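You operate a simulated robot arm through the tools that you are given. There is no shell and no other tool. Be economical: measure what you need, move in short steps, check, and stop when the job is done.

You run a simulated robot arm. Do the job below in one go: nothing can be reset, and whatever is moved stays where it is left.

## Task
Take the narrow teal box from the carton tray and put it on the teal slab. Put the green mould on the top of the tank bench away on the top of the wall bench. Take the orange cup and leave it on the rubber mat. Put two of the nougats from the paper strip at the end of the belt on the steel top of the low black shelves. Put the teal bar on the ledge beside the paper strip away on the counter beside the bar dispenser. Do these in any order. Set down upright: narrow teal box.

It is judged by the outcome, as a careful person would: the job done as asked, and still so three seconds after it is handed in. It fails if anything else is knocked over, pushed out of place, dropped, spilled or broken.

## Robot
A 7-joint arm with a two-finger parallel gripper on a trunk, on a base that drives. Base frame: it is fixed to the floor where the robot stands at the start and does not move with it; the origin is under the middle of the robot, x ahead of it, y to its left, z up. Units: m, degrees, N and s.
Its first joint turns from -166.0 to 166.0 degrees. Places, roughly: counter beside the bar dispenser (17x40 cm) [0.04, 1.06, 0.88]; green mould (11x6x3 cm) [-4.1, -3.4, 0.9]; narrow teal box [0.75, 0.25, 1]; nougat (5x3x2 cm) [-1.7, -3.4, 1]; orange cup (6x6x6 cm) [-3.7, -1.7, 0.9]; rubber mat (20x32 cm) [-4.34, 0.02, 0.88]; steel top of the low black shelves [0.9, -4.8, 0.9]; teal bar [-2, -3, 1]; teal slab [-1, -1, 0.75]; top of the wall bench [-6.1, -0.5, 0.8]. Payload 3.43 kg.
Tool frame: the origin (TCP) lies between the finger pads and is the grasp point; the fingertips stand 0.03 m ahead of it; z points along the fingers, y is the line along which they close. Largest opening 0.094 m; finger width 0.028, thickness 0.01; the body of the gripper, 0.05 by 0.096 m, starts 0.055 m behind the TCP.
Orientation is that of the tool frame in the base frame, as a unit quaternion [w, x, y, z]. With the fingers straight down and closing along the base's y, the tool's x points along the base's -x, its y along +y and its z along -z.

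## Interface
- The arm moves only by the tool apply_moves. Its argument "rows" is a list of rows, each a list of 7 numbers: the opening in per cent of the stroke, from 0 (shut) to 100 (fully open), then the shift along the base's x, y, z in mm, then the turn, a rotation vector about the base's x, y, z in degrees. In form: [[grip, x, y, z, ax, ay, az], ...]. A call has 1 to 12 rows; each row is the pose to reach, as a shift and turn from the pose commanded when the call began. Rows are played at 5 a second. More than 0.05 m and 8.6 degrees between two rows, or a gripper value outside its range, and nothing of the call is played. A pose out of reach is approached as far as the arm can. The call stops where the force on the tool passes 40 N (or 10 N more than at its start, if that is more) or the arm is blocked; 0.2 s more then pass. Each finger travels about 0.045 m/s and halts on what it meets, pressing with about 25 N; the grip force reading is that of the motor and also rises with nothing between the fingers. The clock runs only during rows and for 0.2 s after the last one: add rows that repeat a pose to give the fingers time. The reply holds the time, the measured pose of the TCP, the force on the tool along the base axes, the opening and the grip force, in the units named above and with some noise, with the torque about the TCP (base axes, N m) and any sound that the robot's microphone picked up.
- Cameras (640 x 400 px; columns grow to the right, rows downward): "scene" is now at [0.518, 0.2288, 1.3304]; the picture's right is [0.38, -0.93, 0.00], its down [-0.63, -0.26, -0.73] and it looks along [0.67, 0.28, -0.69] (base axes); focal length 263 px, centre (320, 200). "wrist" rides on the gripper at [0.076, 0.014, -0.103] in the tool frame; the picture's right is [-0.18, 0.98, 0.00], its down [-0.75, -0.14, -0.64] and it looks along [-0.63, -0.12, 0.77] (tool axes); focal length 243 px, centre (320, 200). There is no depth. A picture from a camera that has moved, and an enlarged one, comes with that camera's place and axes in the base frame and with its lens.
- camera(camera): a new picture of that camera. It takes no simulated time.
- slide_trunk(by): slides the trunk up (or, below 0, down) by that many m; the arm and the scene camera ride with it, the base frame stays. It gives what a move gives, with no picture.
- drive_base(legs): drives the robot by 1 to 6 legs, each [ahead, left, turn to the left] in m, m and degrees, along the robot's own axes; the way and the turn of a leg run together, so that a leg with both is an arc; at most 1.5 m and 180 degrees a leg. The arm and the cameras ride along, it lands a little off, and it stops where it bumps. It gives what a move gives.
- head_to(pan, tilt): turns the head with the scene camera to pan (to the left, within 103 degrees either way) and tilt (down, from -29 to 69), counted from straight ahead of the robot. It gives what a move gives.
- inspect(camera, box): a new picture of the part [left, top, right, bottom] of that camera's present view, enlarged. It takes no simulated time.
- close_job(): hands the job in; it is judged then, once.

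Go step by step. Nothing tells you exact positions but the pictures and the camera data: compare them with the known pose of the tool, close in by small moves and look again before you grip or let go. The budget is 186 turns and 164 pictures, counting those below and the enlarged ones. Unless the task says otherwise, let go and move clear before handing in.

The tools are called after "Emit:" as name(argument=value, ...) on one line, values as JSON. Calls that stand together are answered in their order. apply_moves: Moves the arm, as the interface text tells. Its arguments: {"type":"object","properties":{"rows":{"type":"array","items":{"type":"array","items":{"type":"number"}}}},"required":["rows"]} The other tools are called the same way: slide_trunk (by) slides the trunk up or down; drive_base (legs) drives the base; head_to (pan, tilt) turns the head that bears the scene camera; camera (camera) takes a picture; inspect (camera, box) takes an enlarged picture of a part of a camera's view; close_job () hands the job in.

At the start:

```text
clock: 0.0
tool_pos: [0.5857, 0.2932, 1.1783]
tool_rot: [0.0, -0.001, 1.0, -0.001]
force: [0.0, 0.7, 0.3]
torque: [-0.02, 0.0, 0.02]
width: 0.094
grasp_force: 0.1
trunk travel left (down, up): [-0.4, 0.21]
robot x, y, heading: [-0.0021, 0.0004, -0.3]
head pan, tilt: [22.2, 43.3]
```

scene: 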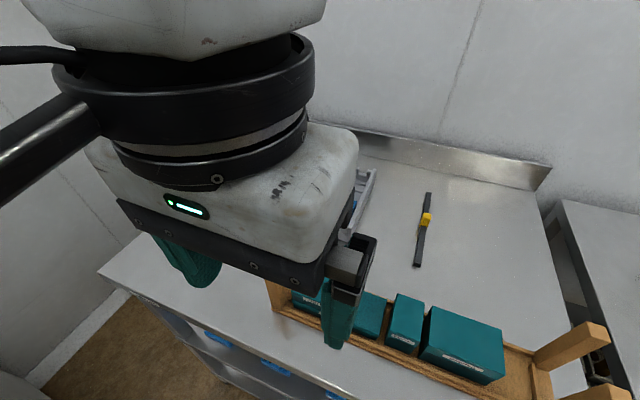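
wrist: 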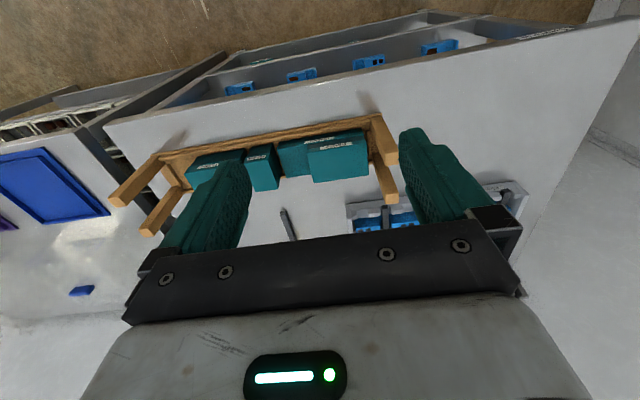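

I see four teal boxes in a wooden tray ahead of the arm; the narrow one looks like the second from the right. I take closer pictures to locate it.

Emit:
inspect(camera="scene", box=[240, 240, 640, 400])

Emit:
inspect(camera="wrist", box=[100, 90, 420, 290])

```text
1.60 times, centred on (440, 320) of scene
camera zoom: at [0.518, 0.2288, 1.3304], right [0.38, -0.93, 0.0], down [-0.63, -0.26, -0.73], along [0.67, 0.28, -0.69], focal length 421 px, centre (128, 8)
```

zoom: 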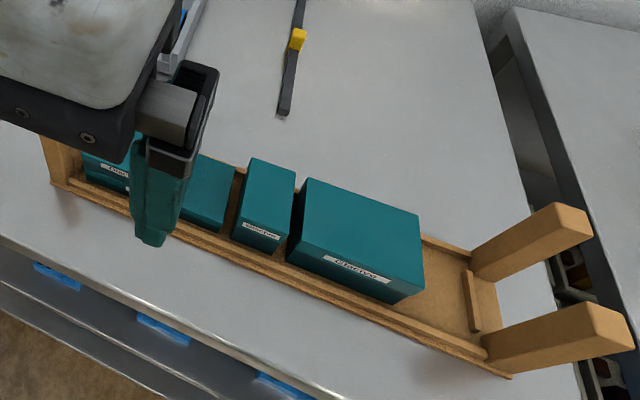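

```text
2.00 times, centred on (260, 190) of wrist
camera zoom: at [0.51, 0.3071, 1.2816], right [0.18, 0.98, 0.0], down [0.75, -0.14, 0.64], along [0.63, -0.12, -0.77], focal length 485 px, centre (440, 220)
```

zoom: 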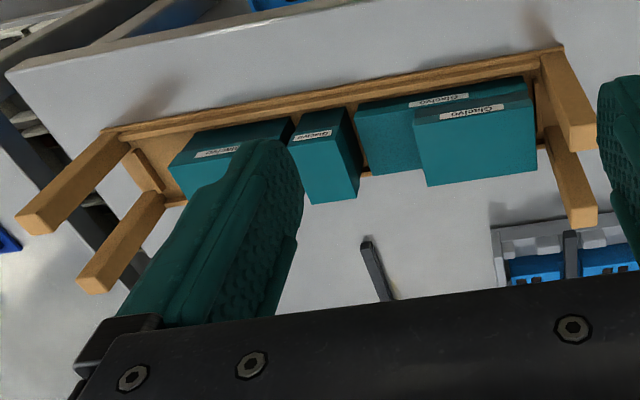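

The narrow box's top sits near [0.695, 0.18, 0.98], about 4 cm wide along y and 5–6 cm along x. I move over it while turning the gripper 90° so it closes along x, then look again.

Emit:
apply_moves(rows=[[100, 10, -10, 0, 0, 0, 8], [100, 20, -20, 0, 0, 0, 16], [100, 30, -30, 0, 0, 0, 24], [100, 40, -40, 0, 0, 0, 32], [100, 50, -50, 0, 0, 0, 40], [100, 60, -60, 0, 0, 0, 48], [100, 70, -70, 0, 0, 0, 56], [100, 80, -80, 0, 0, 0, 64], [100, 90, -90, 0, 0, 0, 72], [100, 100, -100, 0, 0, 0, 80], [100, 109, -113, 0, 0, 0, 85], [100, 109, -113, 0, 0, 0, 90]])

Emit:
camera(camera="wrist")

Emit:
camera(camera="scene")

```text
clock: 1.5
tool_pos: [0.6066, 0.28, 1.1773]
tool_rot: [-0.001, -0.481, 0.877, -0.003]
force: [0.1, -0.3, -0.2]
torque: [0.03, -0.02, -0.02]
width: 0.0938
grasp_force: 0.1
trunk travel left (down, up): [-0.4, 0.21]
robot x, y, heading: [0.0013, -0.0005, -0.1]
head pan, tilt: [22.2, 43.3]
stopped in row 7: the arm was blocked; the commanded pose is now the measured one
```

```text
159 pictures are left
camera wrist: at [0.5535, 0.2233, 1.2811], right [-0.73, 0.68, 0.0], down [0.52, 0.56, 0.64], along [0.44, 0.47, -0.77], focal length 243 px, centre (320, 200)
```

wrist: 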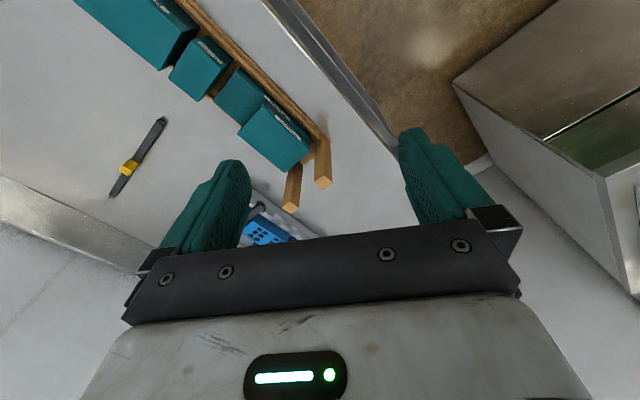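

```text
158 pictures are left
camera scene: at [0.5179, 0.2288, 1.3304], right [0.38, -0.93, 0.0], down [-0.63, -0.26, -0.73], along [0.67, 0.28, -0.69], focal length 263 px, centre (320, 200)
```

scene: 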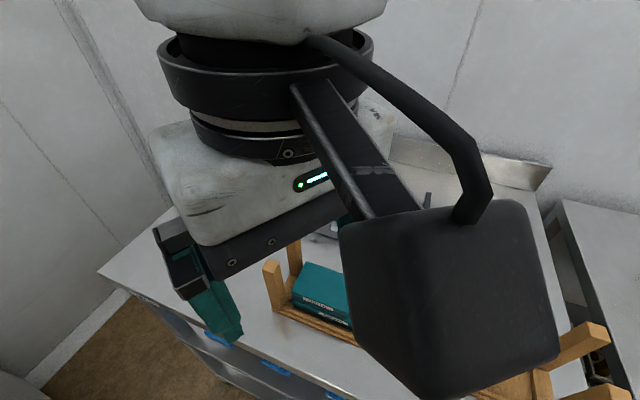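

The wrist camera bumped the head. I move forward away from it first, then finish the turn.

Emit:
apply_moves(rows=[[100, 30, -5, 0, 0, 0, 0], [100, 60, -30, 0, 0, 0, 0], [100, 88, -60, 0, 0, 0, 8], [100, 88, -100, 0, 0, 0, 16], [100, 88, -100, 0, 0, 0, 24], [100, 88, -100, 0, 0, 0, 32], [100, 88, -100, 0, 0, 0, 32]])

Emit:
camera(camera="wrist")

Emit:
camera(camera="scene")

```text
clock: 2.1
tool_pos: [0.6141, 0.3066, 1.1767]
tool_rot: [-0.002, -0.573, 0.819, -0.003]
force: [0.6, -0.2, -1.1]
torque: [0.02, -0.01, -0.03]
width: 0.0942
grasp_force: 0.0
trunk travel left (down, up): [-0.4, 0.21]
robot x, y, heading: [0.0014, 0.0028, 0.1]
head pan, tilt: [22.2, 43.3]
stopped in row 3: the arm was blocked; the commanded pose is now the measured one
```

```text
157 pictures are left
camera wrist: at [0.5748, 0.2413, 1.2814], right [-0.86, 0.51, 0.0], down [0.39, 0.66, 0.64], along [0.33, 0.55, -0.77], focal length 243 px, centre (320, 200)
```

wrist: 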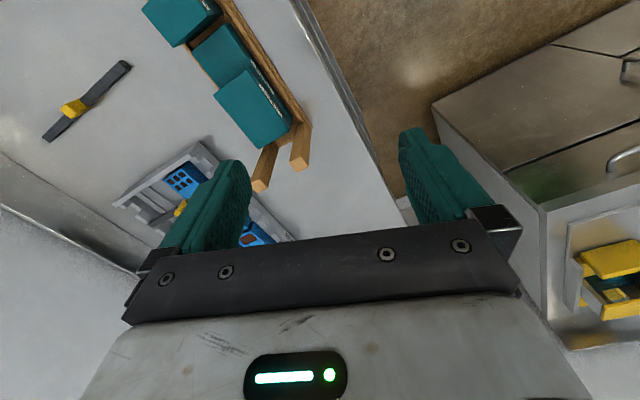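

```text
156 pictures are left
camera scene: at [0.5179, 0.2288, 1.3304], right [0.38, -0.93, 0.0], down [-0.63, -0.26, -0.73], along [0.67, 0.28, -0.69], focal length 263 px, centre (320, 200)
```

scene: 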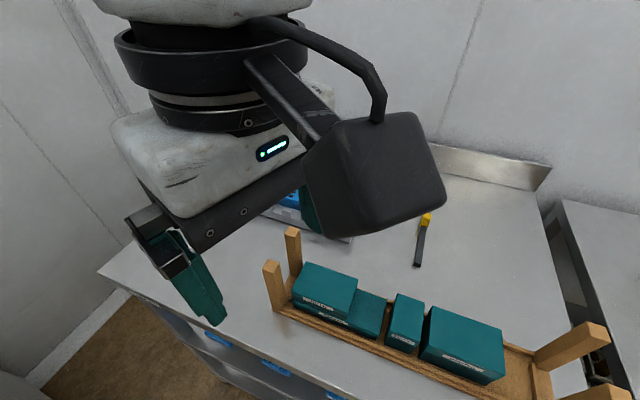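

The arm sprang clear of the head but halted again. I move just straight forward in small steps to see whether it is free.

Emit:
apply_moves(rows=[[100, 10, 0, 0, 0, 0, 0], [100, 20, 0, 0, 0, 0, 0], [100, 35, 0, 0, 0, 0, 0], [100, 50, 0, 0, 0, 0, 0], [100, 65, 0, 0, 0, 0, 0], [100, 80, 0, 0, 0, 0, 0], [100, 80, 0, 0, 0, 0, 0]])

Emit:
camera(camera="scene")

```text
clock: 3.3
tool_pos: [0.6215, 0.3572, 1.1761]
tool_rot: [-0.005, -0.636, 0.772, -0.005]
force: [-0.6, 0.4, -0.3]
torque: [0.03, -0.01, 0.02]
width: 0.0942
grasp_force: 0.0
trunk travel left (down, up): [-0.4, 0.21]
robot x, y, heading: [0.0015, -0.0062, -0.1]
head pan, tilt: [22.2, 43.3]
stopped in row 5: the arm was blocked; the commanded pose is now the measured one
```

```text
155 pictures are left
camera scene: at [0.5179, 0.2289, 1.3304], right [0.38, -0.93, 0.0], down [-0.63, -0.26, -0.73], along [0.67, 0.28, -0.69], focal length 263 px, centre (320, 200)
```

scene: 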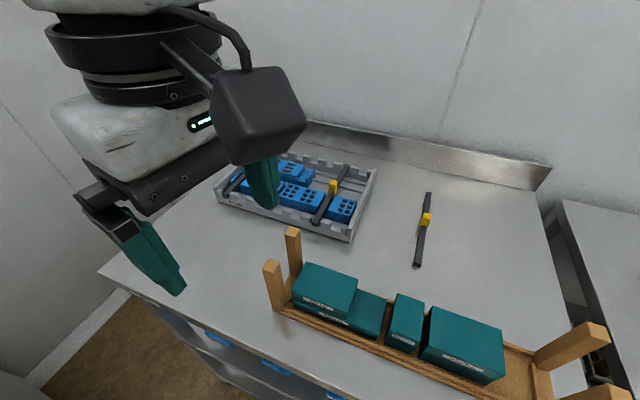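

The arm keeps sliding sideways as though pushing against the head's boom. I turn the head away to the right and look.

Emit:
head_to(pan=-30, tilt=35)

Emit:
camera(camera="scene")

```text
clock: 4.5
tool_pos: [0.6218, 0.3568, 1.1752]
tool_rot: [-0.004, -0.635, 0.772, -0.006]
force: [-0.4, -0.9, 0.1]
torque: [-0.02, 0.03, 0.01]
width: 0.094
grasp_force: 0.1
trunk travel left (down, up): [-0.4, 0.21]
robot x, y, heading: [0.0002, 0.0019, 0.0]
head pan, tilt: [-30.0, 35.0]
```

```text
154 pictures are left
camera scene: at [0.5177, 0.1536, 1.3427], right [-0.5, -0.87, 0.0], down [-0.5, 0.29, -0.82], along [0.71, -0.41, -0.57], focal length 263 px, centre (320, 200)
```

scene: 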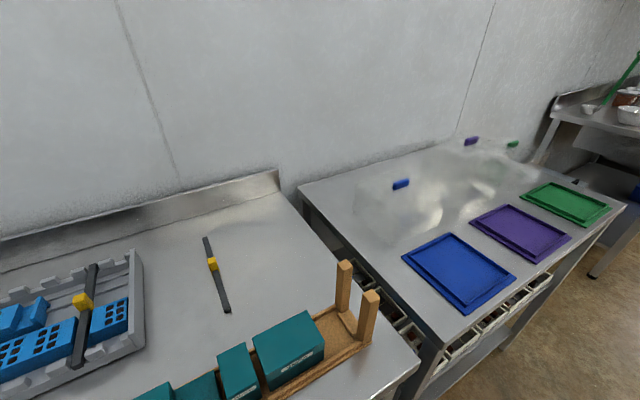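

The head sits near [0.44, 0.20], so the arm must get around it. I look back toward the arm to see how it runs.

Emit:
head_to(pan=60, tilt=-10)

Emit:
camera(camera="scene")

Emit:
head_to(pan=103, tilt=-5)

Emit:
camera(camera="scene")

```text
clock: 6.2
tool_pos: [0.6223, 0.3589, 1.1754]
tool_rot: [-0.005, -0.636, 0.772, -0.005]
force: [0.2, 0.1, 1.1]
torque: [0.03, 0.02, 0.0]
width: 0.0938
grasp_force: 0.0
trunk travel left (down, up): [-0.4, 0.21]
robot x, y, heading: [0.0032, -0.0008, -0.2]
head pan, tilt: [60.0, -10.0]
```

```text
153 pictures are left
camera scene: at [0.4836, 0.2706, 1.4141], right [0.87, -0.5, 0.0], down [0.09, 0.15, -0.98], along [0.49, 0.85, 0.17], focal length 263 px, centre (320, 200)
```

scene: 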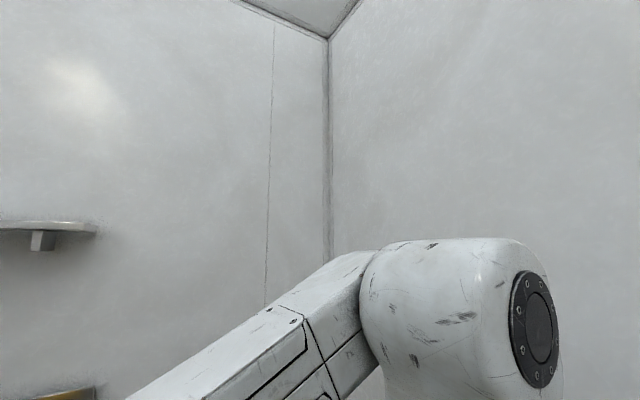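

```text
clock: 7.2
tool_pos: [0.6227, 0.3567, 1.1762]
tool_rot: [-0.004, -0.635, 0.772, -0.005]
force: [0.9, 0.4, -0.5]
torque: [0.0, -0.01, -0.01]
width: 0.0939
grasp_force: 0.0
trunk travel left (down, up): [-0.4, 0.21]
robot x, y, heading: [-0.0016, -0.0035, 0.1]
head pan, tilt: [103.0, -5.0]
```

```text
152 pictures are left
camera scene: at [0.4218, 0.2828, 1.4066], right [0.97, 0.22, 0.0], down [-0.02, 0.08, -1.0], along [-0.22, 0.97, 0.09], focal length 263 px, centre (320, 200)
```

scene: 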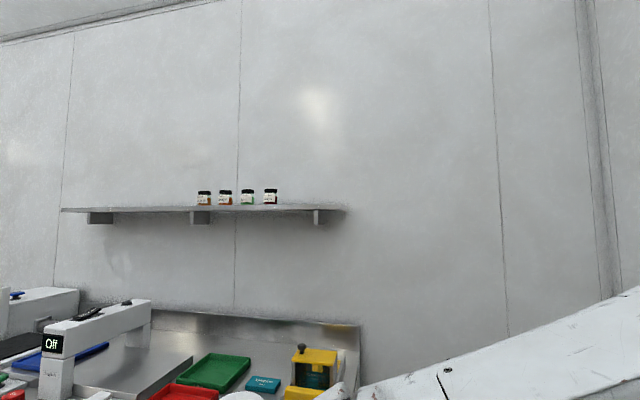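

The forearm comes past the left of the head, so the box should lie more to the robot's left. I turn the base right 45° in place so the box is at about 60° left of the robot.

Emit:
drive_base(legs=[[0, 0, -45]])

Emit:
head_to(pan=55, tilt=40)

Emit:
camera(camera="scene")

```text
clock: 9.7
tool_pos: [0.6916, -0.1916, 1.1758]
tool_rot: [-0.006, -0.288, 0.958, -0.004]
force: [0.0, 0.6, -0.3]
torque: [0.0, 0.0, 0.0]
width: 0.094
grasp_force: 0.0
trunk travel left (down, up): [-0.4, 0.21]
robot x, y, heading: [0.0006, 0.0023, -45.5]
head pan, tilt: [103.0, -5.0]
```

```text
clock: 10.9
tool_pos: [0.692, -0.192, 1.1755]
tool_rot: [-0.006, -0.289, 0.957, -0.004]
force: [0.2, 0.3, 0.0]
torque: [0.0, -0.01, 0.05]
width: 0.0939
grasp_force: 0.1
trunk travel left (down, up): [-0.4, 0.21]
robot x, y, heading: [-0.0019, 0.003, -45.5]
head pan, tilt: [55.0, 40.0]
```

```text
151 pictures are left
camera scene: at [0.5326, -0.1611, 1.3352], right [0.17, -0.99, 0.0], down [-0.63, -0.11, -0.77], along [0.76, 0.13, -0.64], focal length 263 px, centre (320, 200)
```

scene: 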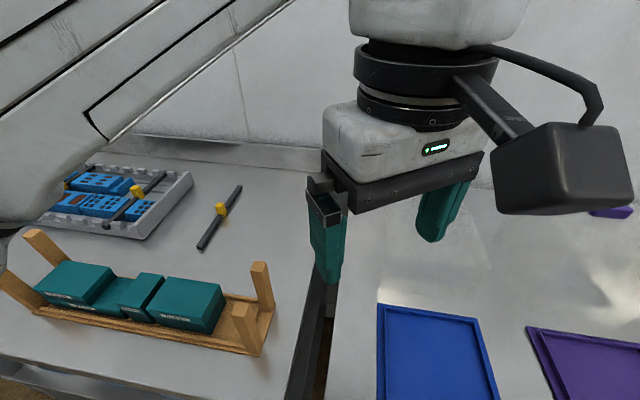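

The tray is now clear of the head. I swing the gripper across to above the narrow box, closing along x, and look.

Emit:
apply_moves(rows=[[100, 5, 40, 0, 0, 0, 0], [100, 5, 80, 0, 0, 0, 0], [100, 5, 120, 0, 0, 0, 7], [100, 5, 160, 0, 0, 0, 14], [100, 4, 200, 0, 0, 0, 21], [100, 3, 240, 0, 0, 0, 28], [100, 3, 280, 0, 0, 0, 35], [100, 3, 320, 0, 0, 0, 42], [100, 3, 350, 0, 0, 0, 49], [100, 3, 372, 0, 0, 0, 56], [100, 3, 372, 0, 0, 0, 56]])

Emit:
camera(camera="scene")

Emit:
camera(camera="wrist")

```text
clock: 13.3
tool_pos: [0.6929, 0.1803, 1.1759]
tool_rot: [-0.003, -0.704, 0.71, -0.006]
force: [-0.8, -0.1, -0.5]
torque: [0.01, 0.06, -0.01]
width: 0.0938
grasp_force: 0.1
trunk travel left (down, up): [-0.4, 0.21]
robot x, y, heading: [0.0028, 0.0024, -45.3]
head pan, tilt: [55.0, 40.0]
```

```text
150 pictures are left
camera scene: at [0.5326, -0.161, 1.3352], right [0.17, -0.99, 0.0], down [-0.63, -0.11, -0.77], along [0.76, 0.13, -0.64], focal length 263 px, centre (320, 200)
```

scene: 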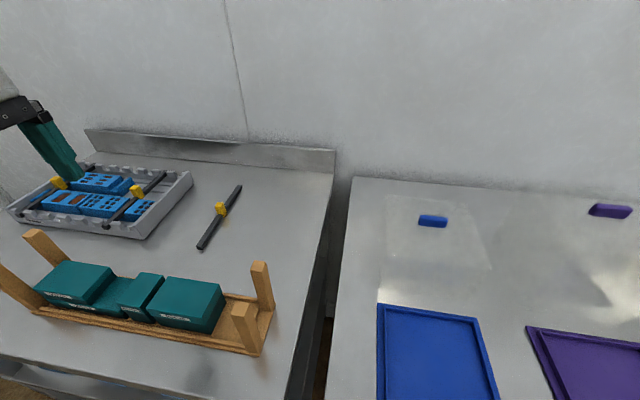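

```text
149 pictures are left
camera wrist: at [0.6774, 0.1054, 1.2803], right [-0.98, 0.19, -0.01], down [0.14, 0.76, 0.63], along [0.13, 0.62, -0.78], focal length 243 px, centre (320, 200)
```

wrist: 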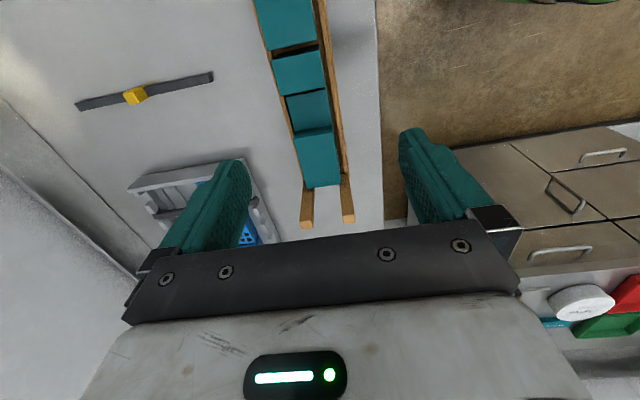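

Emit:
inspect(camera="wrist", box=[220, 0, 380, 100])

Emit:
inspect(camera="scene", box=[0, 220, 280, 395])

```text
4.00 times, centred on (300, 50) of wrist
camera zoom: at [0.6774, 0.1054, 1.2803], right [-0.98, 0.19, -0.01], down [0.14, 0.76, 0.63], along [0.13, 0.62, -0.78], focal length 970 px, centre (400, 800)
```

zoom: 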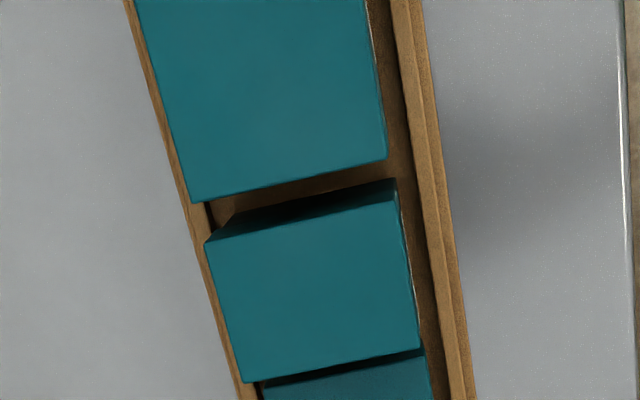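

```text
2.29 times, centred on (140, 308) of scene
camera zoom: at [0.5326, -0.161, 1.3352], right [0.17, -0.99, 0.0], down [-0.63, -0.11, -0.77], along [0.76, 0.13, -0.64], focal length 601 px, centre (731, -46)
```

zoom: 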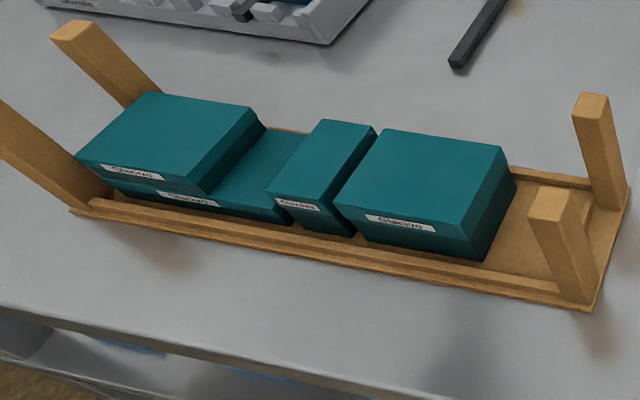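

From the pictures the narrow box's top is centred near [0.718, 0.169], top at z≈0.945, about 6 cm (x) by 4 cm (y), square to the axes. I line up and descend to just above it, then check.

Emit:
apply_moves(rows=[[100, 10, -5, -20, 0, 0, 0], [100, 24, -11, -60, 0, 0, 0], [100, 24, -11, -100, 0, 0, 0], [100, 24, -11, -140, 0, 0, 0], [100, 24, -11, -175, 0, 0, 0], [100, 24, -11, -175, 0, 0, 0]])

Emit:
camera(camera="wrist")

Emit:
camera(camera="scene")

```text
clock: 14.7
tool_pos: [0.7195, 0.1681, 1.0041]
tool_rot: [-0.004, -0.705, 0.71, -0.006]
force: [0.0, 0.0, 0.3]
torque: [0.02, -0.02, 0.02]
width: 0.094
grasp_force: 0.1
trunk travel left (down, up): [-0.4, 0.21]
robot x, y, heading: [0.0016, -0.0017, -45.4]
head pan, tilt: [55.0, 40.0]
```

```text
146 pictures are left
camera wrist: at [0.7033, 0.0931, 1.1083], right [-0.98, 0.19, -0.01], down [0.14, 0.76, 0.63], along [0.13, 0.62, -0.77], focal length 243 px, centre (320, 200)
```

wrist: 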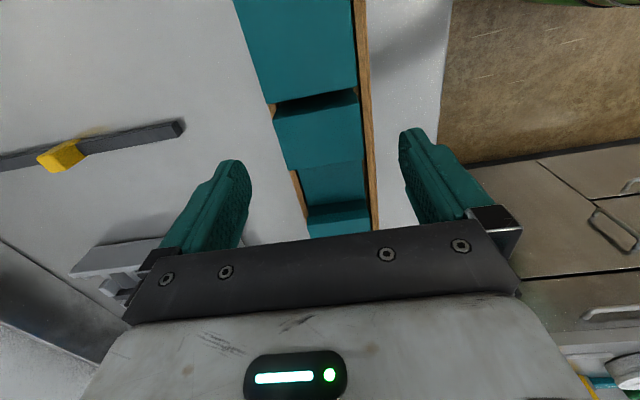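

```text
145 pictures are left
camera scene: at [0.5326, -0.1611, 1.3352], right [0.17, -0.99, 0.0], down [-0.63, -0.11, -0.77], along [0.76, 0.13, -0.64], focal length 263 px, centre (320, 200)
```

scene: 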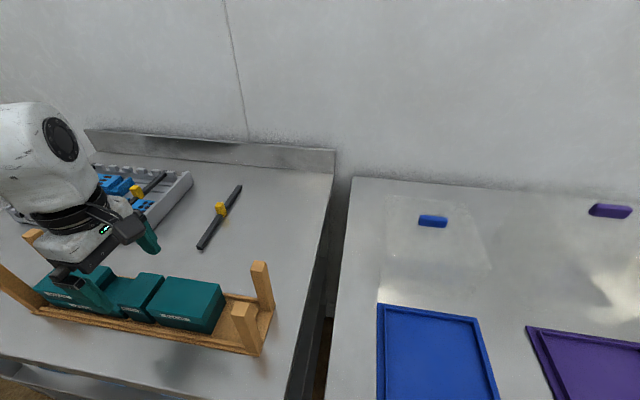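

The box lies right under the TCP as predicted. I descend 52 mm and close.

Emit:
apply_moves(rows=[[100, 0, 0, -25, 0, 0, 0], [100, 0, 0, -54, 0, 0, 0], [100, 0, 0, -54, 0, 0, 0], [30, 0, 0, -54, 0, 0, 0], [30, 0, 0, -54, 0, 0, 0], [30, 0, 0, -54, 0, 0, 0], [30, 0, 0, -54, 0, 0, 0]])

Emit:
camera(camera="wrist")

```text
clock: 16.3
tool_pos: [0.7177, 0.1683, 0.9514]
tool_rot: [-0.003, -0.704, 0.71, -0.006]
force: [2.6, 0.6, 9.3]
torque: [0.05, 0.27, -0.02]
width: 0.0596
grasp_force: 25.0
trunk travel left (down, up): [-0.4, 0.21]
robot x, y, heading: [-0.0009, -0.0016, -45.2]
head pan, tilt: [55.0, 40.0]
```

```text
144 pictures are left
camera wrist: at [0.7029, 0.0932, 1.0549], right [-0.98, 0.19, -0.01], down [0.14, 0.76, 0.63], along [0.13, 0.62, -0.77], focal length 243 px, centre (320, 200)
```

wrist: 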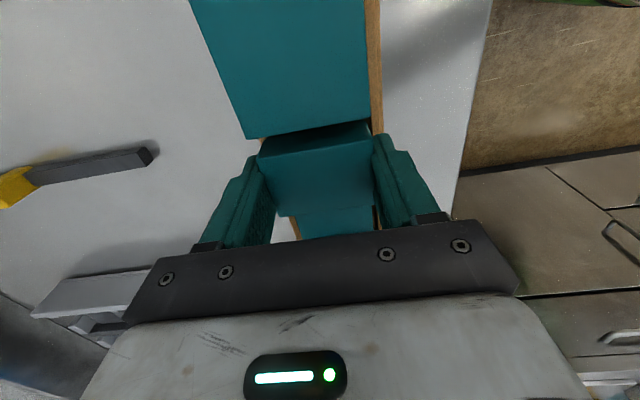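

The box is held at 6 cm width. I lift it slowly and check.

Emit:
apply_moves(rows=[[25, 0, 0, 10, 0, 0, 0], [25, 0, 0, 30, 0, 0, 0], [25, 0, 0, 60, 0, 0, 0], [25, 0, 0, 100, 0, 0, 0], [25, 0, 0, 140, 0, 0, 0], [25, 0, 0, 180, 0, 0, 0], [25, 0, 0, 220, 0, 0, 0], [25, 0, 0, 220, 0, 0, 0]])

Emit:
camera(camera="scene")

Emit:
camera(camera="wrist")

```text
clock: 18.1
tool_pos: [0.7175, 0.169, 1.1663]
tool_rot: [-0.004, -0.704, 0.71, -0.007]
force: [0.1, -0.9, -0.8]
torque: [-0.02, 0.01, 0.03]
width: 0.0595
grasp_force: 25.2
trunk travel left (down, up): [-0.4, 0.21]
robot x, y, heading: [-0.0026, 0.0005, -45.5]
head pan, tilt: [55.0, 40.0]
```

```text
143 pictures are left
camera scene: at [0.5326, -0.1611, 1.3352], right [0.17, -0.99, 0.0], down [-0.63, -0.11, -0.77], along [0.76, 0.13, -0.64], focal length 263 px, centre (320, 200)
```

scene: 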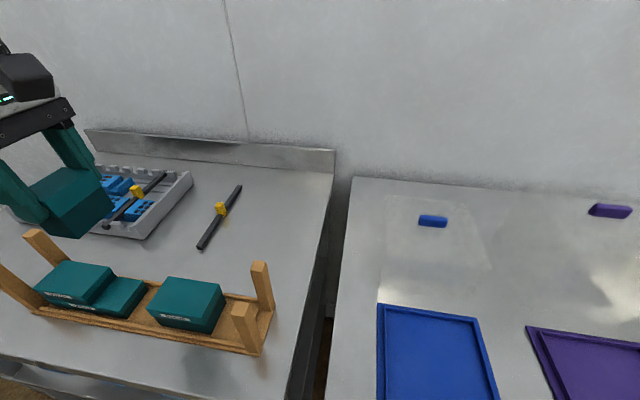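

```text
142 pictures are left
camera wrist: at [0.7029, 0.0938, 1.2712], right [-0.98, 0.19, -0.01], down [0.14, 0.76, 0.63], along [0.13, 0.62, -0.78], focal length 243 px, centre (320, 200)
```

wrist: 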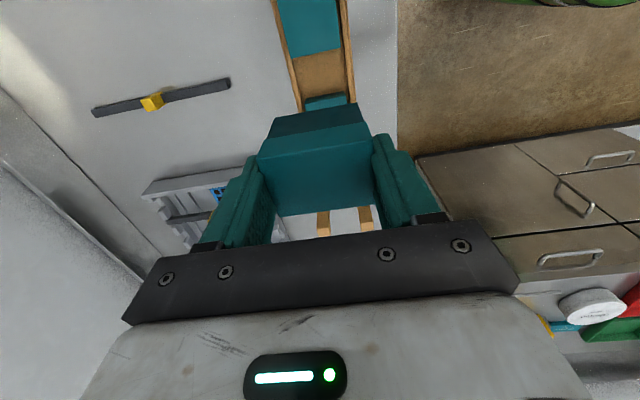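

Lifted cleanly, neighbours undisturbed. Now I survey the room to the right and behind with the head.

Emit:
head_to(pan=-45, tilt=20)

Emit:
camera(camera="scene")

Emit:
head_to(pan=-103, tilt=20)

Emit:
camera(camera="scene")

```text
clock: 19.8
tool_pos: [0.7178, 0.1674, 1.1657]
tool_rot: [-0.004, -0.704, 0.71, -0.006]
force: [0.9, 0.6, -1.2]
torque: [-0.01, -0.01, -0.01]
width: 0.0595
grasp_force: 25.1
trunk travel left (down, up): [-0.4, 0.21]
robot x, y, heading: [0.0011, 0.0024, -45.2]
head pan, tilt: [-45.0, 20.0]
```

```text
141 pictures are left
camera scene: at [0.4482, -0.2684, 1.3666], right [-1.0, 0.01, 0.0], down [0.0, 0.34, -0.94], along [-0.01, -0.94, -0.34], focal length 263 px, centre (320, 200)
```

scene: 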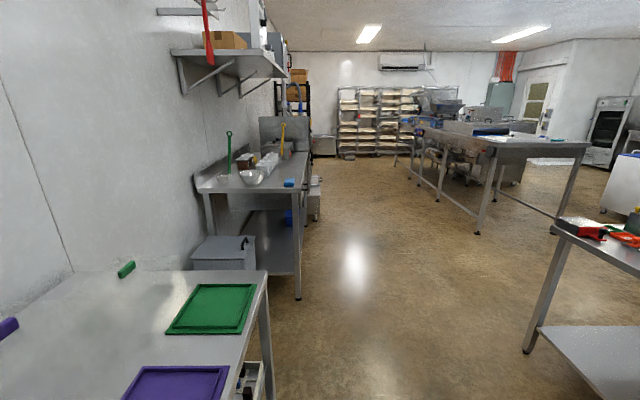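

```text
clock: 21.1
tool_pos: [0.7178, 0.1692, 1.1655]
tool_rot: [-0.004, -0.704, 0.71, -0.007]
force: [0.3, -0.4, -1.5]
torque: [-0.01, 0.01, 0.01]
width: 0.0593
grasp_force: 25.1
trunk travel left (down, up): [-0.4, 0.21]
robot x, y, heading: [-0.0026, 0.0006, -45.2]
head pan, tilt: [-103.0, 20.0]
```

```text
140 pictures are left
camera scene: at [0.3695, -0.2241, 1.3666], right [-0.52, 0.85, 0.0], down [0.29, 0.18, -0.94], along [-0.8, -0.49, -0.34], focal length 263 px, centre (320, 200)
```

scene: 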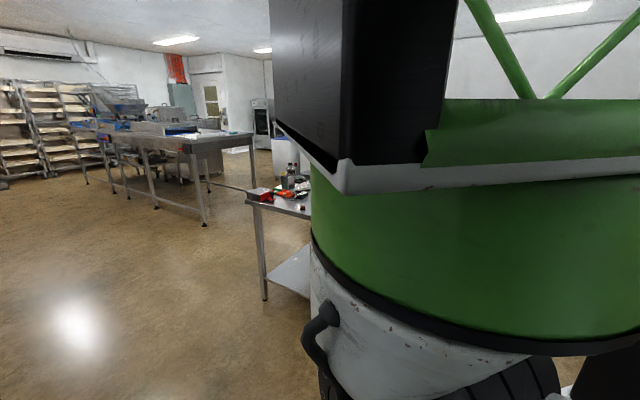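

The table with the red tool at about x<-0.82, y>-1.55 should hold the teal slab. I strafe right away from the benches and turn to face it, then look.

Emit:
drive_base(legs=[[0, -0.55, 0], [0, 0, -120]])

Emit:
head_to(pan=20, tilt=35)

Emit:
camera(camera="scene")

```text
clock: 29.4
tool_pos: [-0.643, -1.0733, 1.1661]
tool_rot: [-0.007, 0.292, 0.956, 0.0]
force: [-0.3, -0.4, -0.5]
torque: [0.02, -0.05, 0.0]
width: 0.0595
grasp_force: 25.4
trunk travel left (down, up): [-0.4, 0.21]
robot x, y, heading: [-0.3894, -0.3832, -168.6]
head pan, tilt: [-103.0, 20.0]
```

```text
clock: 31.4
tool_pos: [-0.6433, -1.0735, 1.165]
tool_rot: [-0.007, 0.291, 0.957, 0.0]
force: [-0.8, 0.0, -0.2]
torque: [-0.02, -0.03, 0.0]
width: 0.059
grasp_force: 25.2
trunk travel left (down, up): [-0.4, 0.21]
robot x, y, heading: [-0.3888, -0.3787, -168.8]
head pan, tilt: [20.0, 35.0]
```

```text
139 pictures are left
camera scene: at [-0.8612, -0.7021, 1.3428], right [-0.52, 0.86, 0.0], down [0.49, 0.3, -0.82], along [-0.7, -0.42, -0.57], focal length 263 px, centre (320, 200)
```

scene: 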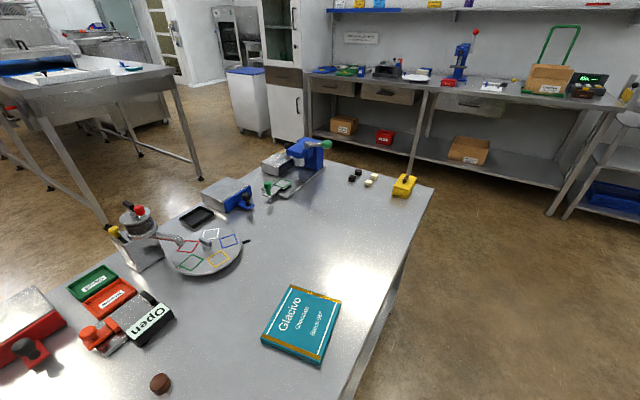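

The teal slab is on the table at about [-1.14, -0.91]. I reposition the robot north of it so the slab is ~65° to the robot's left.

Emit:
drive_base(legs=[[0, -0.25, 0], [0.55, 0, 0]])

Emit:
head_to(pan=70, tilt=50)

Emit:
camera(camera="scene")

Emit:
camera(camera="wrist")

```text
clock: 36.0
tool_pos: [-1.2172, -0.9416, 1.166]
tool_rot: [-0.007, 0.283, 0.959, 0.001]
force: [-0.1, 0.2, -0.4]
torque: [-0.01, -0.04, 0.02]
width: 0.0589
grasp_force: 25.1
trunk travel left (down, up): [-0.4, 0.21]
robot x, y, heading: [-0.9757, -0.2466, -167.7]
head pan, tilt: [20.0, 35.0]
```

```text
clock: 37.2
tool_pos: [-1.2182, -0.9423, 1.1663]
tool_rot: [-0.008, 0.283, 0.959, 0.001]
force: [-0.3, -0.8, 0.2]
torque: [-0.01, 0.0, -0.03]
width: 0.0595
grasp_force: 25.1
trunk travel left (down, up): [-0.4, 0.21]
robot x, y, heading: [-0.9765, -0.2466, -168.0]
head pan, tilt: [70.0, 50.0]
```

```text
138 pictures are left
camera scene: at [-1.3777, -0.6034, 1.321], right [-0.99, 0.14, 0.0], down [0.1, 0.76, -0.64], along [-0.09, -0.64, -0.77], focal length 263 px, centre (320, 200)
```

scene: 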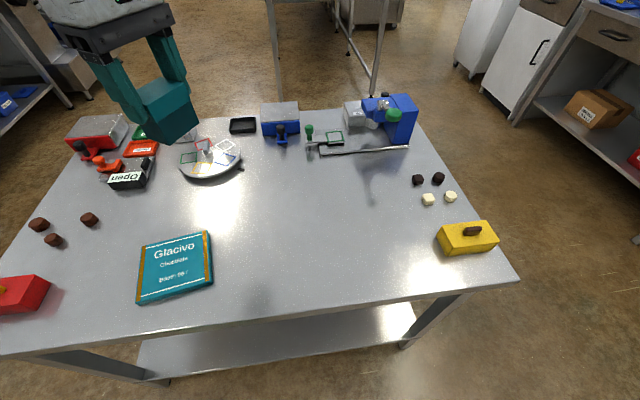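

```text
137 pictures are left
camera wrist: at [-1.2725, -0.8899, 1.2709], right [0.69, 0.72, -0.01], down [0.56, -0.53, 0.63], along [0.45, -0.44, -0.78], focal length 243 px, centre (320, 200)
```

wrist: 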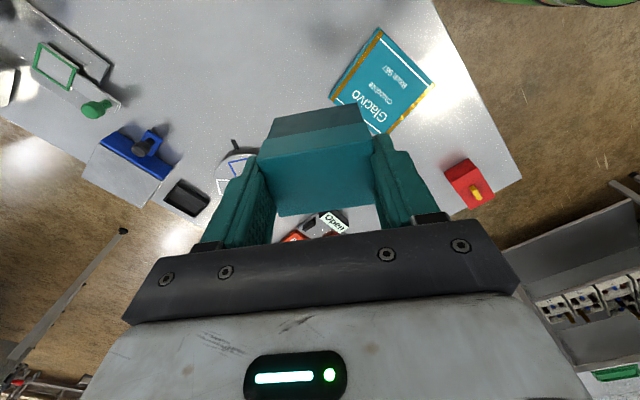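

Triangulating, the slab's top centre is about [-1.113, -0.892, 0.81] and the box bottom is ~5.8 cm below the TCP. I move above and descend to just over it.

Emit:
apply_moves(rows=[[25, 40, 20, 0, 0, 0, 0], [25, 75, 36, 0, 0, 0, 0], [25, 105, 50, -10, 0, 0, 0], [25, 105, 50, -50, 0, 0, 0], [25, 105, 50, -90, 0, 0, 0], [25, 105, 50, -130, 0, 0, 0], [25, 105, 50, -170, 0, 0, 0], [25, 105, 50, -210, 0, 0, 0], [25, 105, 50, -245, 0, 0, 0], [25, 105, 50, -245, 0, 0, 0]])

Emit:
camera(camera="scene")

Emit:
camera(camera="wrist")

```text
clock: 39.4
tool_pos: [-1.1121, -0.891, 0.9203]
tool_rot: [-0.007, 0.283, 0.959, 0.0]
force: [-0.1, -0.2, -0.7]
torque: [-0.01, 0.01, 0.02]
width: 0.0591
grasp_force: 24.9
trunk travel left (down, up): [-0.4, 0.21]
robot x, y, heading: [-0.9745, -0.2433, -167.7]
head pan, tilt: [70.0, 50.0]
```

```text
136 pictures are left
camera scene: at [-1.3776, -0.6033, 1.321], right [-0.99, 0.14, 0.0], down [0.1, 0.76, -0.64], along [-0.09, -0.64, -0.77], focal length 263 px, centre (320, 200)
```

scene: 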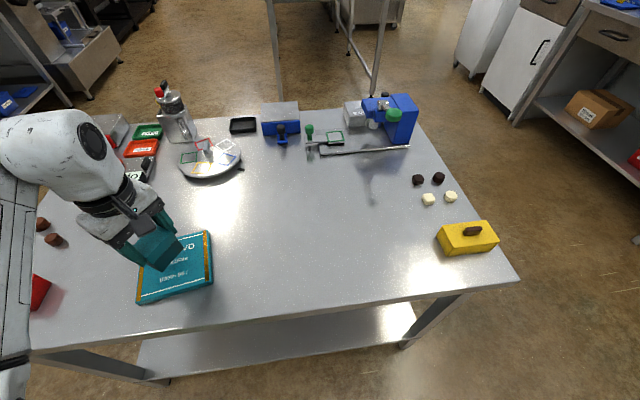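

```text
135 pictures are left
camera wrist: at [-1.1664, -0.8386, 1.0253], right [0.69, 0.72, -0.01], down [0.56, -0.53, 0.63], along [0.45, -0.44, -0.78], focal length 243 px, centre (320, 200)
```

wrist: 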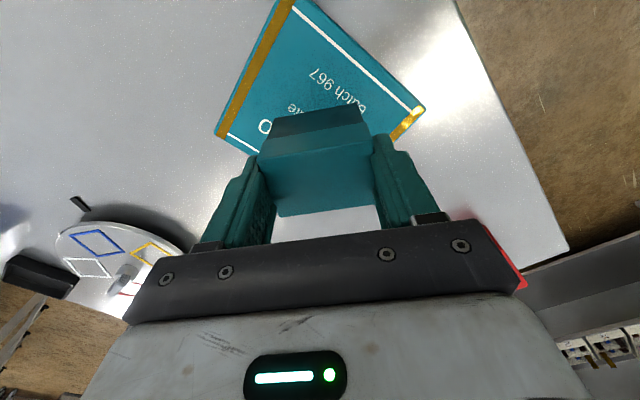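

Well centred over the slab. I lower gently until contact.

Emit:
apply_moves(rows=[[25, 2, -3, -15, 0, 0, 0], [25, 4, -6, -30, 0, 0, 0], [25, 4, -6, -40, 0, 0, 0], [25, 4, -6, -44, 0, 0, 0], [25, 4, -6, -44, 0, 0, 0]])

Emit:
inspect(camera="scene", box=[60, 180, 260, 305])

```text
clock: 40.6
tool_pos: [-1.1094, -0.8985, 0.883]
tool_rot: [-0.007, 0.284, 0.959, -0.003]
force: [-0.8, -0.9, 32.1]
torque: [0.66, -0.52, -0.02]
width: 0.0591
grasp_force: 25.4
trunk travel left (down, up): [-0.4, 0.21]
robot x, y, heading: [-0.977, -0.2461, -167.7]
head pan, tilt: [70.0, 50.0]
```

```text
3.20 times, centred on (160, 242) of scene
camera zoom: at [-1.3775, -0.6025, 1.3218], right [-0.99, 0.14, 0.0], down [0.1, 0.76, -0.64], along [-0.09, -0.64, -0.77], focal length 841 px, centre (832, 64)
```

zoom: 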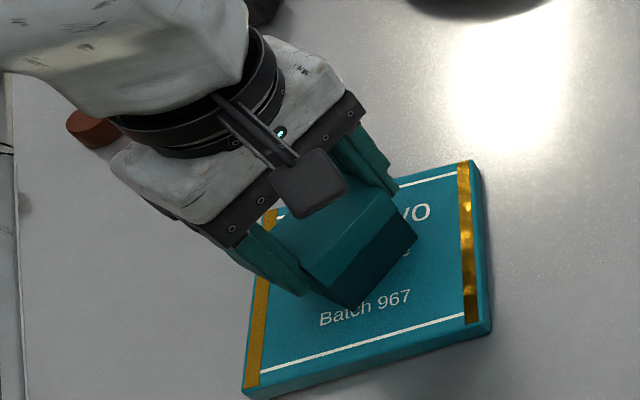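

Contact on the slab. I ease the pressure, open, and rise.

Emit:
apply_moves(rows=[[25, 0, 0, 6, 0, 0, 0], [25, 0, 0, 6, 0, 0, 0], [70, 0, 0, 6, 0, 0, 0], [100, 0, 0, 6, 0, 0, 0], [100, 0, 0, 6, 0, 0, 0], [100, 0, 0, 30, 0, 0, 0], [100, 0, 0, 70, 0, 0, 0], [100, 0, 0, 120, 0, 0, 0], [100, 0, 0, 170, 0, 0, 0], [100, 0, 0, 220, 0, 0, 0], [100, 0, 0, 270, 0, 0, 0], [100, 0, 0, 280, 0, 0, 0]])

Emit:
inspect(camera="scene", box=[60, 180, 260, 305])

```text
clock: 43.2
tool_pos: [-1.1123, -0.898, 1.1576]
tool_rot: [-0.007, 0.284, 0.959, 0.0]
force: [0.5, 0.2, 0.7]
torque: [0.01, -0.03, 0.02]
width: 0.094
grasp_force: 0.0
trunk travel left (down, up): [-0.4, 0.21]
robot x, y, heading: [-0.9725, -0.2463, -168.1]
head pan, tilt: [70.0, 50.0]
```

```text
3.20 times, centred on (160, 242) of scene
camera zoom: at [-1.3776, -0.6032, 1.321], right [-0.99, 0.14, 0.0], down [0.1, 0.76, -0.64], along [-0.09, -0.64, -0.77], focal length 841 px, centre (832, 64)
```

zoom: 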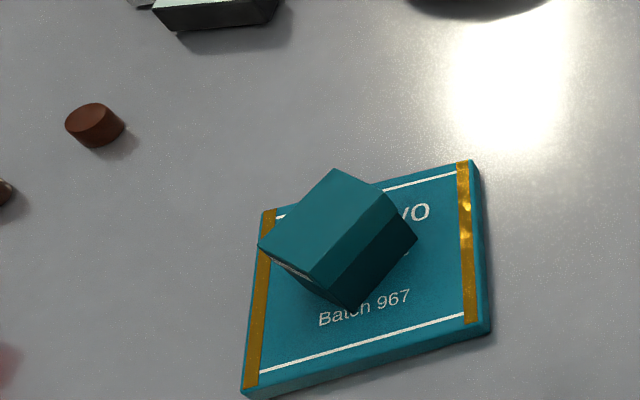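

The narrow box stands upright on the slab. Next I look toward the belt and the rest of the room for routes.

Emit:
head_to(pan=75, tilt=12)

Emit:
camera(camera="scene")

Emit:
head_to(pan=15, tilt=15)

Emit:
camera(camera="scene")

Emit:
head_to(pan=-50, tilt=15)

Emit:
camera(camera="scene")

```text
clock: 44.2
tool_pos: [-1.1123, -0.8981, 1.1562]
tool_rot: [-0.007, 0.284, 0.959, 0.001]
force: [0.1, -0.8, -0.6]
torque: [-0.05, 0.0, 0.02]
width: 0.0941
grasp_force: 0.1
trunk travel left (down, up): [-0.4, 0.21]
robot x, y, heading: [-0.9739, -0.2449, -167.5]
head pan, tilt: [75.0, 12.0]
```

```text
132 pictures are left
camera scene: at [-1.3717, -0.6202, 1.3796], right [-1.0, 0.05, 0.0], down [0.01, 0.21, -0.98], along [-0.05, -0.98, -0.21], focal length 263 px, centre (320, 200)
```

scene: 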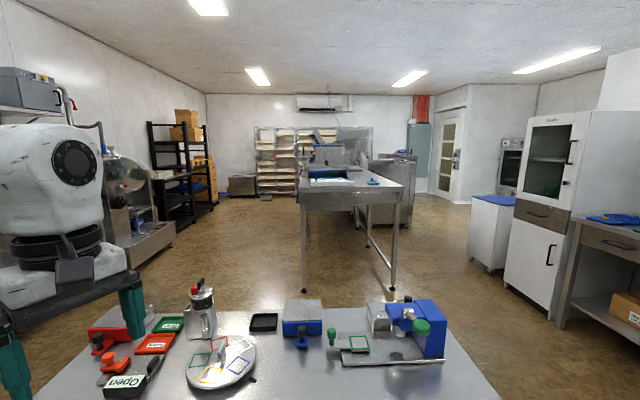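

```text
clock: 45.5
tool_pos: [-1.112, -0.8974, 1.1563]
tool_rot: [-0.007, 0.283, 0.959, 0.0]
force: [0.4, -0.4, -0.1]
torque: [0.02, 0.01, 0.0]
width: 0.0941
grasp_force: 0.1
trunk travel left (down, up): [-0.4, 0.21]
robot x, y, heading: [-0.9752, -0.2427, -167.9]
head pan, tilt: [15.0, 15.0]
```

```text
131 pictures are left
camera scene: at [-1.4501, -0.5697, 1.3748], right [-0.46, 0.89, 0.0], down [0.23, 0.12, -0.97], along [-0.86, -0.44, -0.26], focal length 263 px, centre (320, 200)
```

scene: 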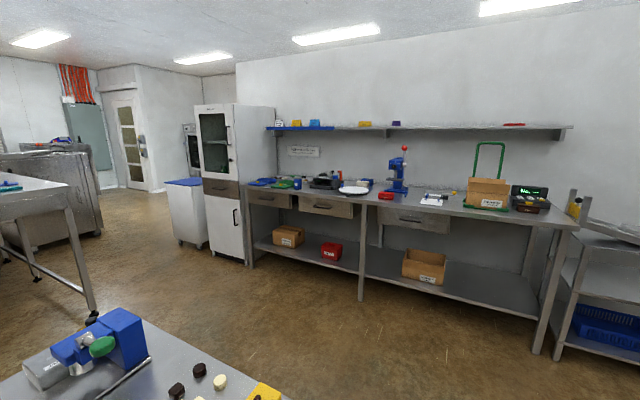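

```text
clock: 46.9
tool_pos: [-1.1117, -0.8974, 1.157]
tool_rot: [-0.007, 0.283, 0.959, 0.001]
force: [0.2, 0.4, -0.3]
torque: [0.02, 0.02, 0.01]
width: 0.0943
grasp_force: 0.1
trunk travel left (down, up): [-0.4, 0.21]
robot x, y, heading: [-0.9749, -0.2464, -168.1]
head pan, tilt: [-50.0, 15.0]
```

```text
130 pictures are left
camera scene: at [-1.4409, -0.4698, 1.3748], right [0.61, 0.79, 0.0], down [0.2, -0.16, -0.97], along [-0.76, 0.59, -0.26], focal length 263 px, centre (320, 200)
```

scene: 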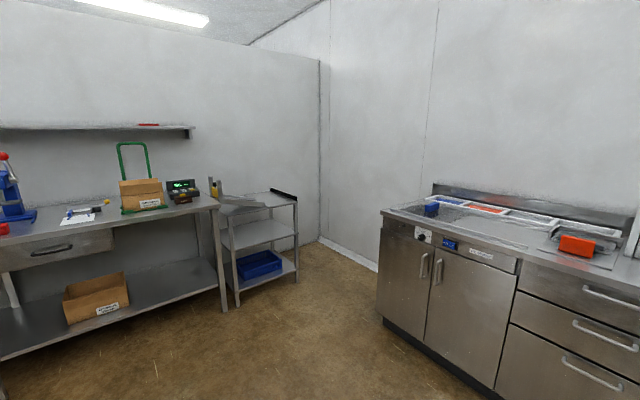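

Belt table end is near x −1.35…−2.2, y<−2.9. I back away east of this table, turn south and drive toward the belt's east side.

Emit:
drive_base(legs=[[-0.8, 0, 0], [0, 0, 78], [1.4, 0, 0], [1.2, 0, 0]])

Emit:
head_to(pan=-60, tilt=25)

Emit:
camera(camera="scene")

Emit:
head_to(pan=10, tilt=25)

Emit:
camera(camera="scene")

```text
clock: 66.7
tool_pos: [0.411, -2.9271, 1.1571]
tool_rot: [-0.005, -0.381, 0.925, -0.004]
force: [0.2, 0.3, -0.1]
torque: [0.03, -0.02, 0.01]
width: 0.0939
grasp_force: 0.0
trunk travel left (down, up): [-0.4, 0.21]
robot x, y, heading: [-0.1943, -2.6565, -90.3]
head pan, tilt: [-50.0, 15.0]
```

```text
clock: 67.4
tool_pos: [0.4118, -2.9251, 1.1553]
tool_rot: [-0.006, -0.38, 0.925, -0.004]
force: [-0.4, 0.4, -0.4]
torque: [-0.02, -0.01, -0.02]
width: 0.0942
grasp_force: 0.0
trunk travel left (down, up): [-0.4, 0.21]
robot x, y, heading: [-0.1993, -2.6545, -89.9]
head pan, tilt: [-60.0, 25.0]
```

```text
129 pictures are left
camera scene: at [-0.0838, -3.1394, 1.3586], right [-0.5, 0.87, 0.0], down [0.37, 0.21, -0.91], along [-0.79, -0.45, -0.42], focal length 263 px, centre (320, 200)
```

scene: 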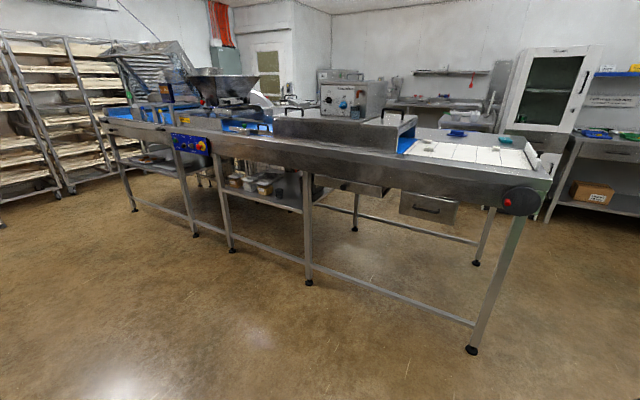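

```text
clock: 68.8
tool_pos: [0.411, -2.9263, 1.1568]
tool_rot: [-0.005, -0.381, 0.925, -0.005]
force: [-1.2, 0.0, -0.5]
torque: [-0.02, -0.01, -0.02]
width: 0.0938
grasp_force: 0.1
trunk travel left (down, up): [-0.4, 0.21]
robot x, y, heading: [-0.1981, -2.6535, -90.3]
head pan, tilt: [10.0, 25.0]
```

```text
128 pictures are left
camera scene: at [0.0118, -3.1843, 1.3585], right [-0.99, -0.17, 0.0], down [-0.07, 0.42, -0.91], along [0.15, -0.89, -0.42], focal length 263 px, centre (320, 200)
```

scene: 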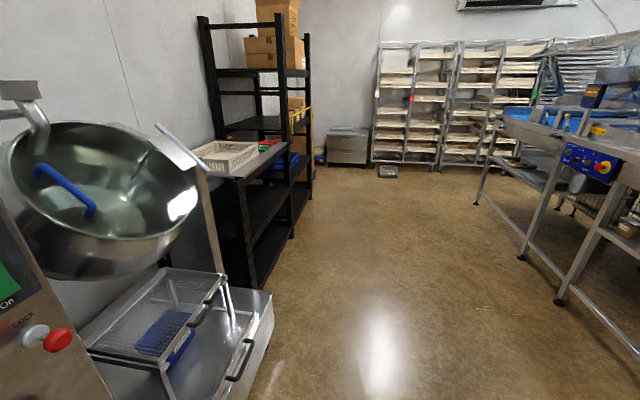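

Emit:
head_to(pan=-75, tilt=20)

Emit:
inspect(camera="scene", box=[200, 120, 480, 295])

```text
clock: 70.4
tool_pos: [0.4118, -2.926, 1.1556]
tool_rot: [-0.007, -0.381, 0.925, -0.004]
force: [0.7, 0.2, -0.2]
torque: [0.0, 0.0, 0.01]
width: 0.0941
grasp_force: 0.0
trunk travel left (down, up): [-0.4, 0.21]
robot x, y, heading: [-0.1995, -2.6548, -90.0]
head pan, tilt: [-75.0, 20.0]
```

```text
2.29 times, centred on (340, 208) of scene
camera zoom: at [-0.0938, -3.1174, 1.3667], right [-0.26, 0.97, 0.0], down [0.33, 0.09, -0.94], along [-0.91, -0.24, -0.34], focal length 601 px, centre (274, 183)
```

zoom: 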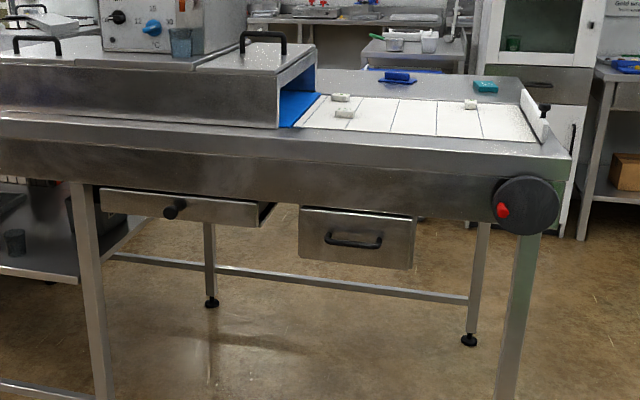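

Three nougats lie on the paper strip, the teal bar on the ledge behind. I raise the trunk for clearance, turn and move beside the belt with it on the robot's left.

Emit:
slide_trunk(by=0.15)

Emit:
drive_base(legs=[[0, 0, -160], [-0.3, 0, 0], [0, 0.75, 0]])

Emit:
head_to(pan=60, tilt=40)

Emit:
camera(camera="scene")

```text
clock: 72.2
tool_pos: [0.4119, -2.9263, 1.3058]
tool_rot: [-0.006, -0.38, 0.925, -0.004]
force: [0.4, 0.2, 0.2]
torque: [0.02, 0.03, -0.02]
width: 0.0937
grasp_force: 0.0
trunk travel left (down, up): [-0.55, 0.06]
robot x, y, heading: [-0.1959, -2.6491, -90.3]
head pan, tilt: [-75.0, 20.0]
```

```text
clock: 84.5
tool_pos: [-1.4581, -3.0633, 1.3066]
tool_rot: [-0.005, 0.861, 0.509, 0.005]
force: [-0.4, -0.6, 0.3]
torque: [0.0, -0.03, -0.01]
width: 0.0941
grasp_force: 0.1
trunk travel left (down, up): [-0.55, 0.06]
robot x, y, heading: [-0.7997, -3.1499, 106.3]
head pan, tilt: [-75.0, 20.0]
```

```text
clock: 86.6
tool_pos: [-1.4585, -3.0617, 1.3062]
tool_rot: [-0.004, 0.86, 0.51, 0.005]
force: [-0.7, -0.2, -0.2]
torque: [-0.01, 0.0, 0.01]
width: 0.0941
grasp_force: 0.0
trunk travel left (down, up): [-0.55, 0.06]
robot x, y, heading: [-0.7965, -3.154, 106.4]
head pan, tilt: [60.0, 40.0]
```

```text
126 pictures are left
camera scene: at [-1.1919, -2.7596, 1.4852], right [0.24, 0.97, 0.0], down [0.62, -0.15, -0.77], along [-0.74, 0.18, -0.64], focal length 263 px, centre (320, 200)
```

scene: 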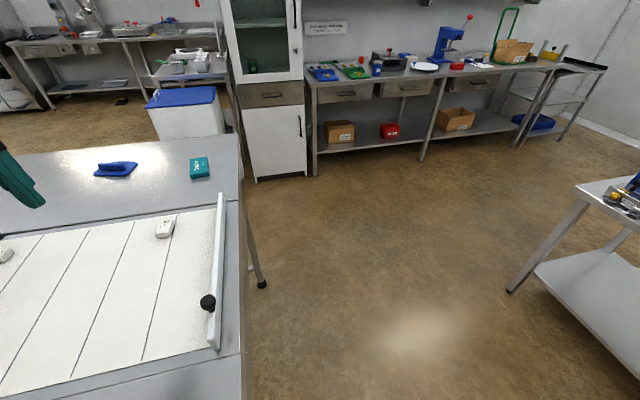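

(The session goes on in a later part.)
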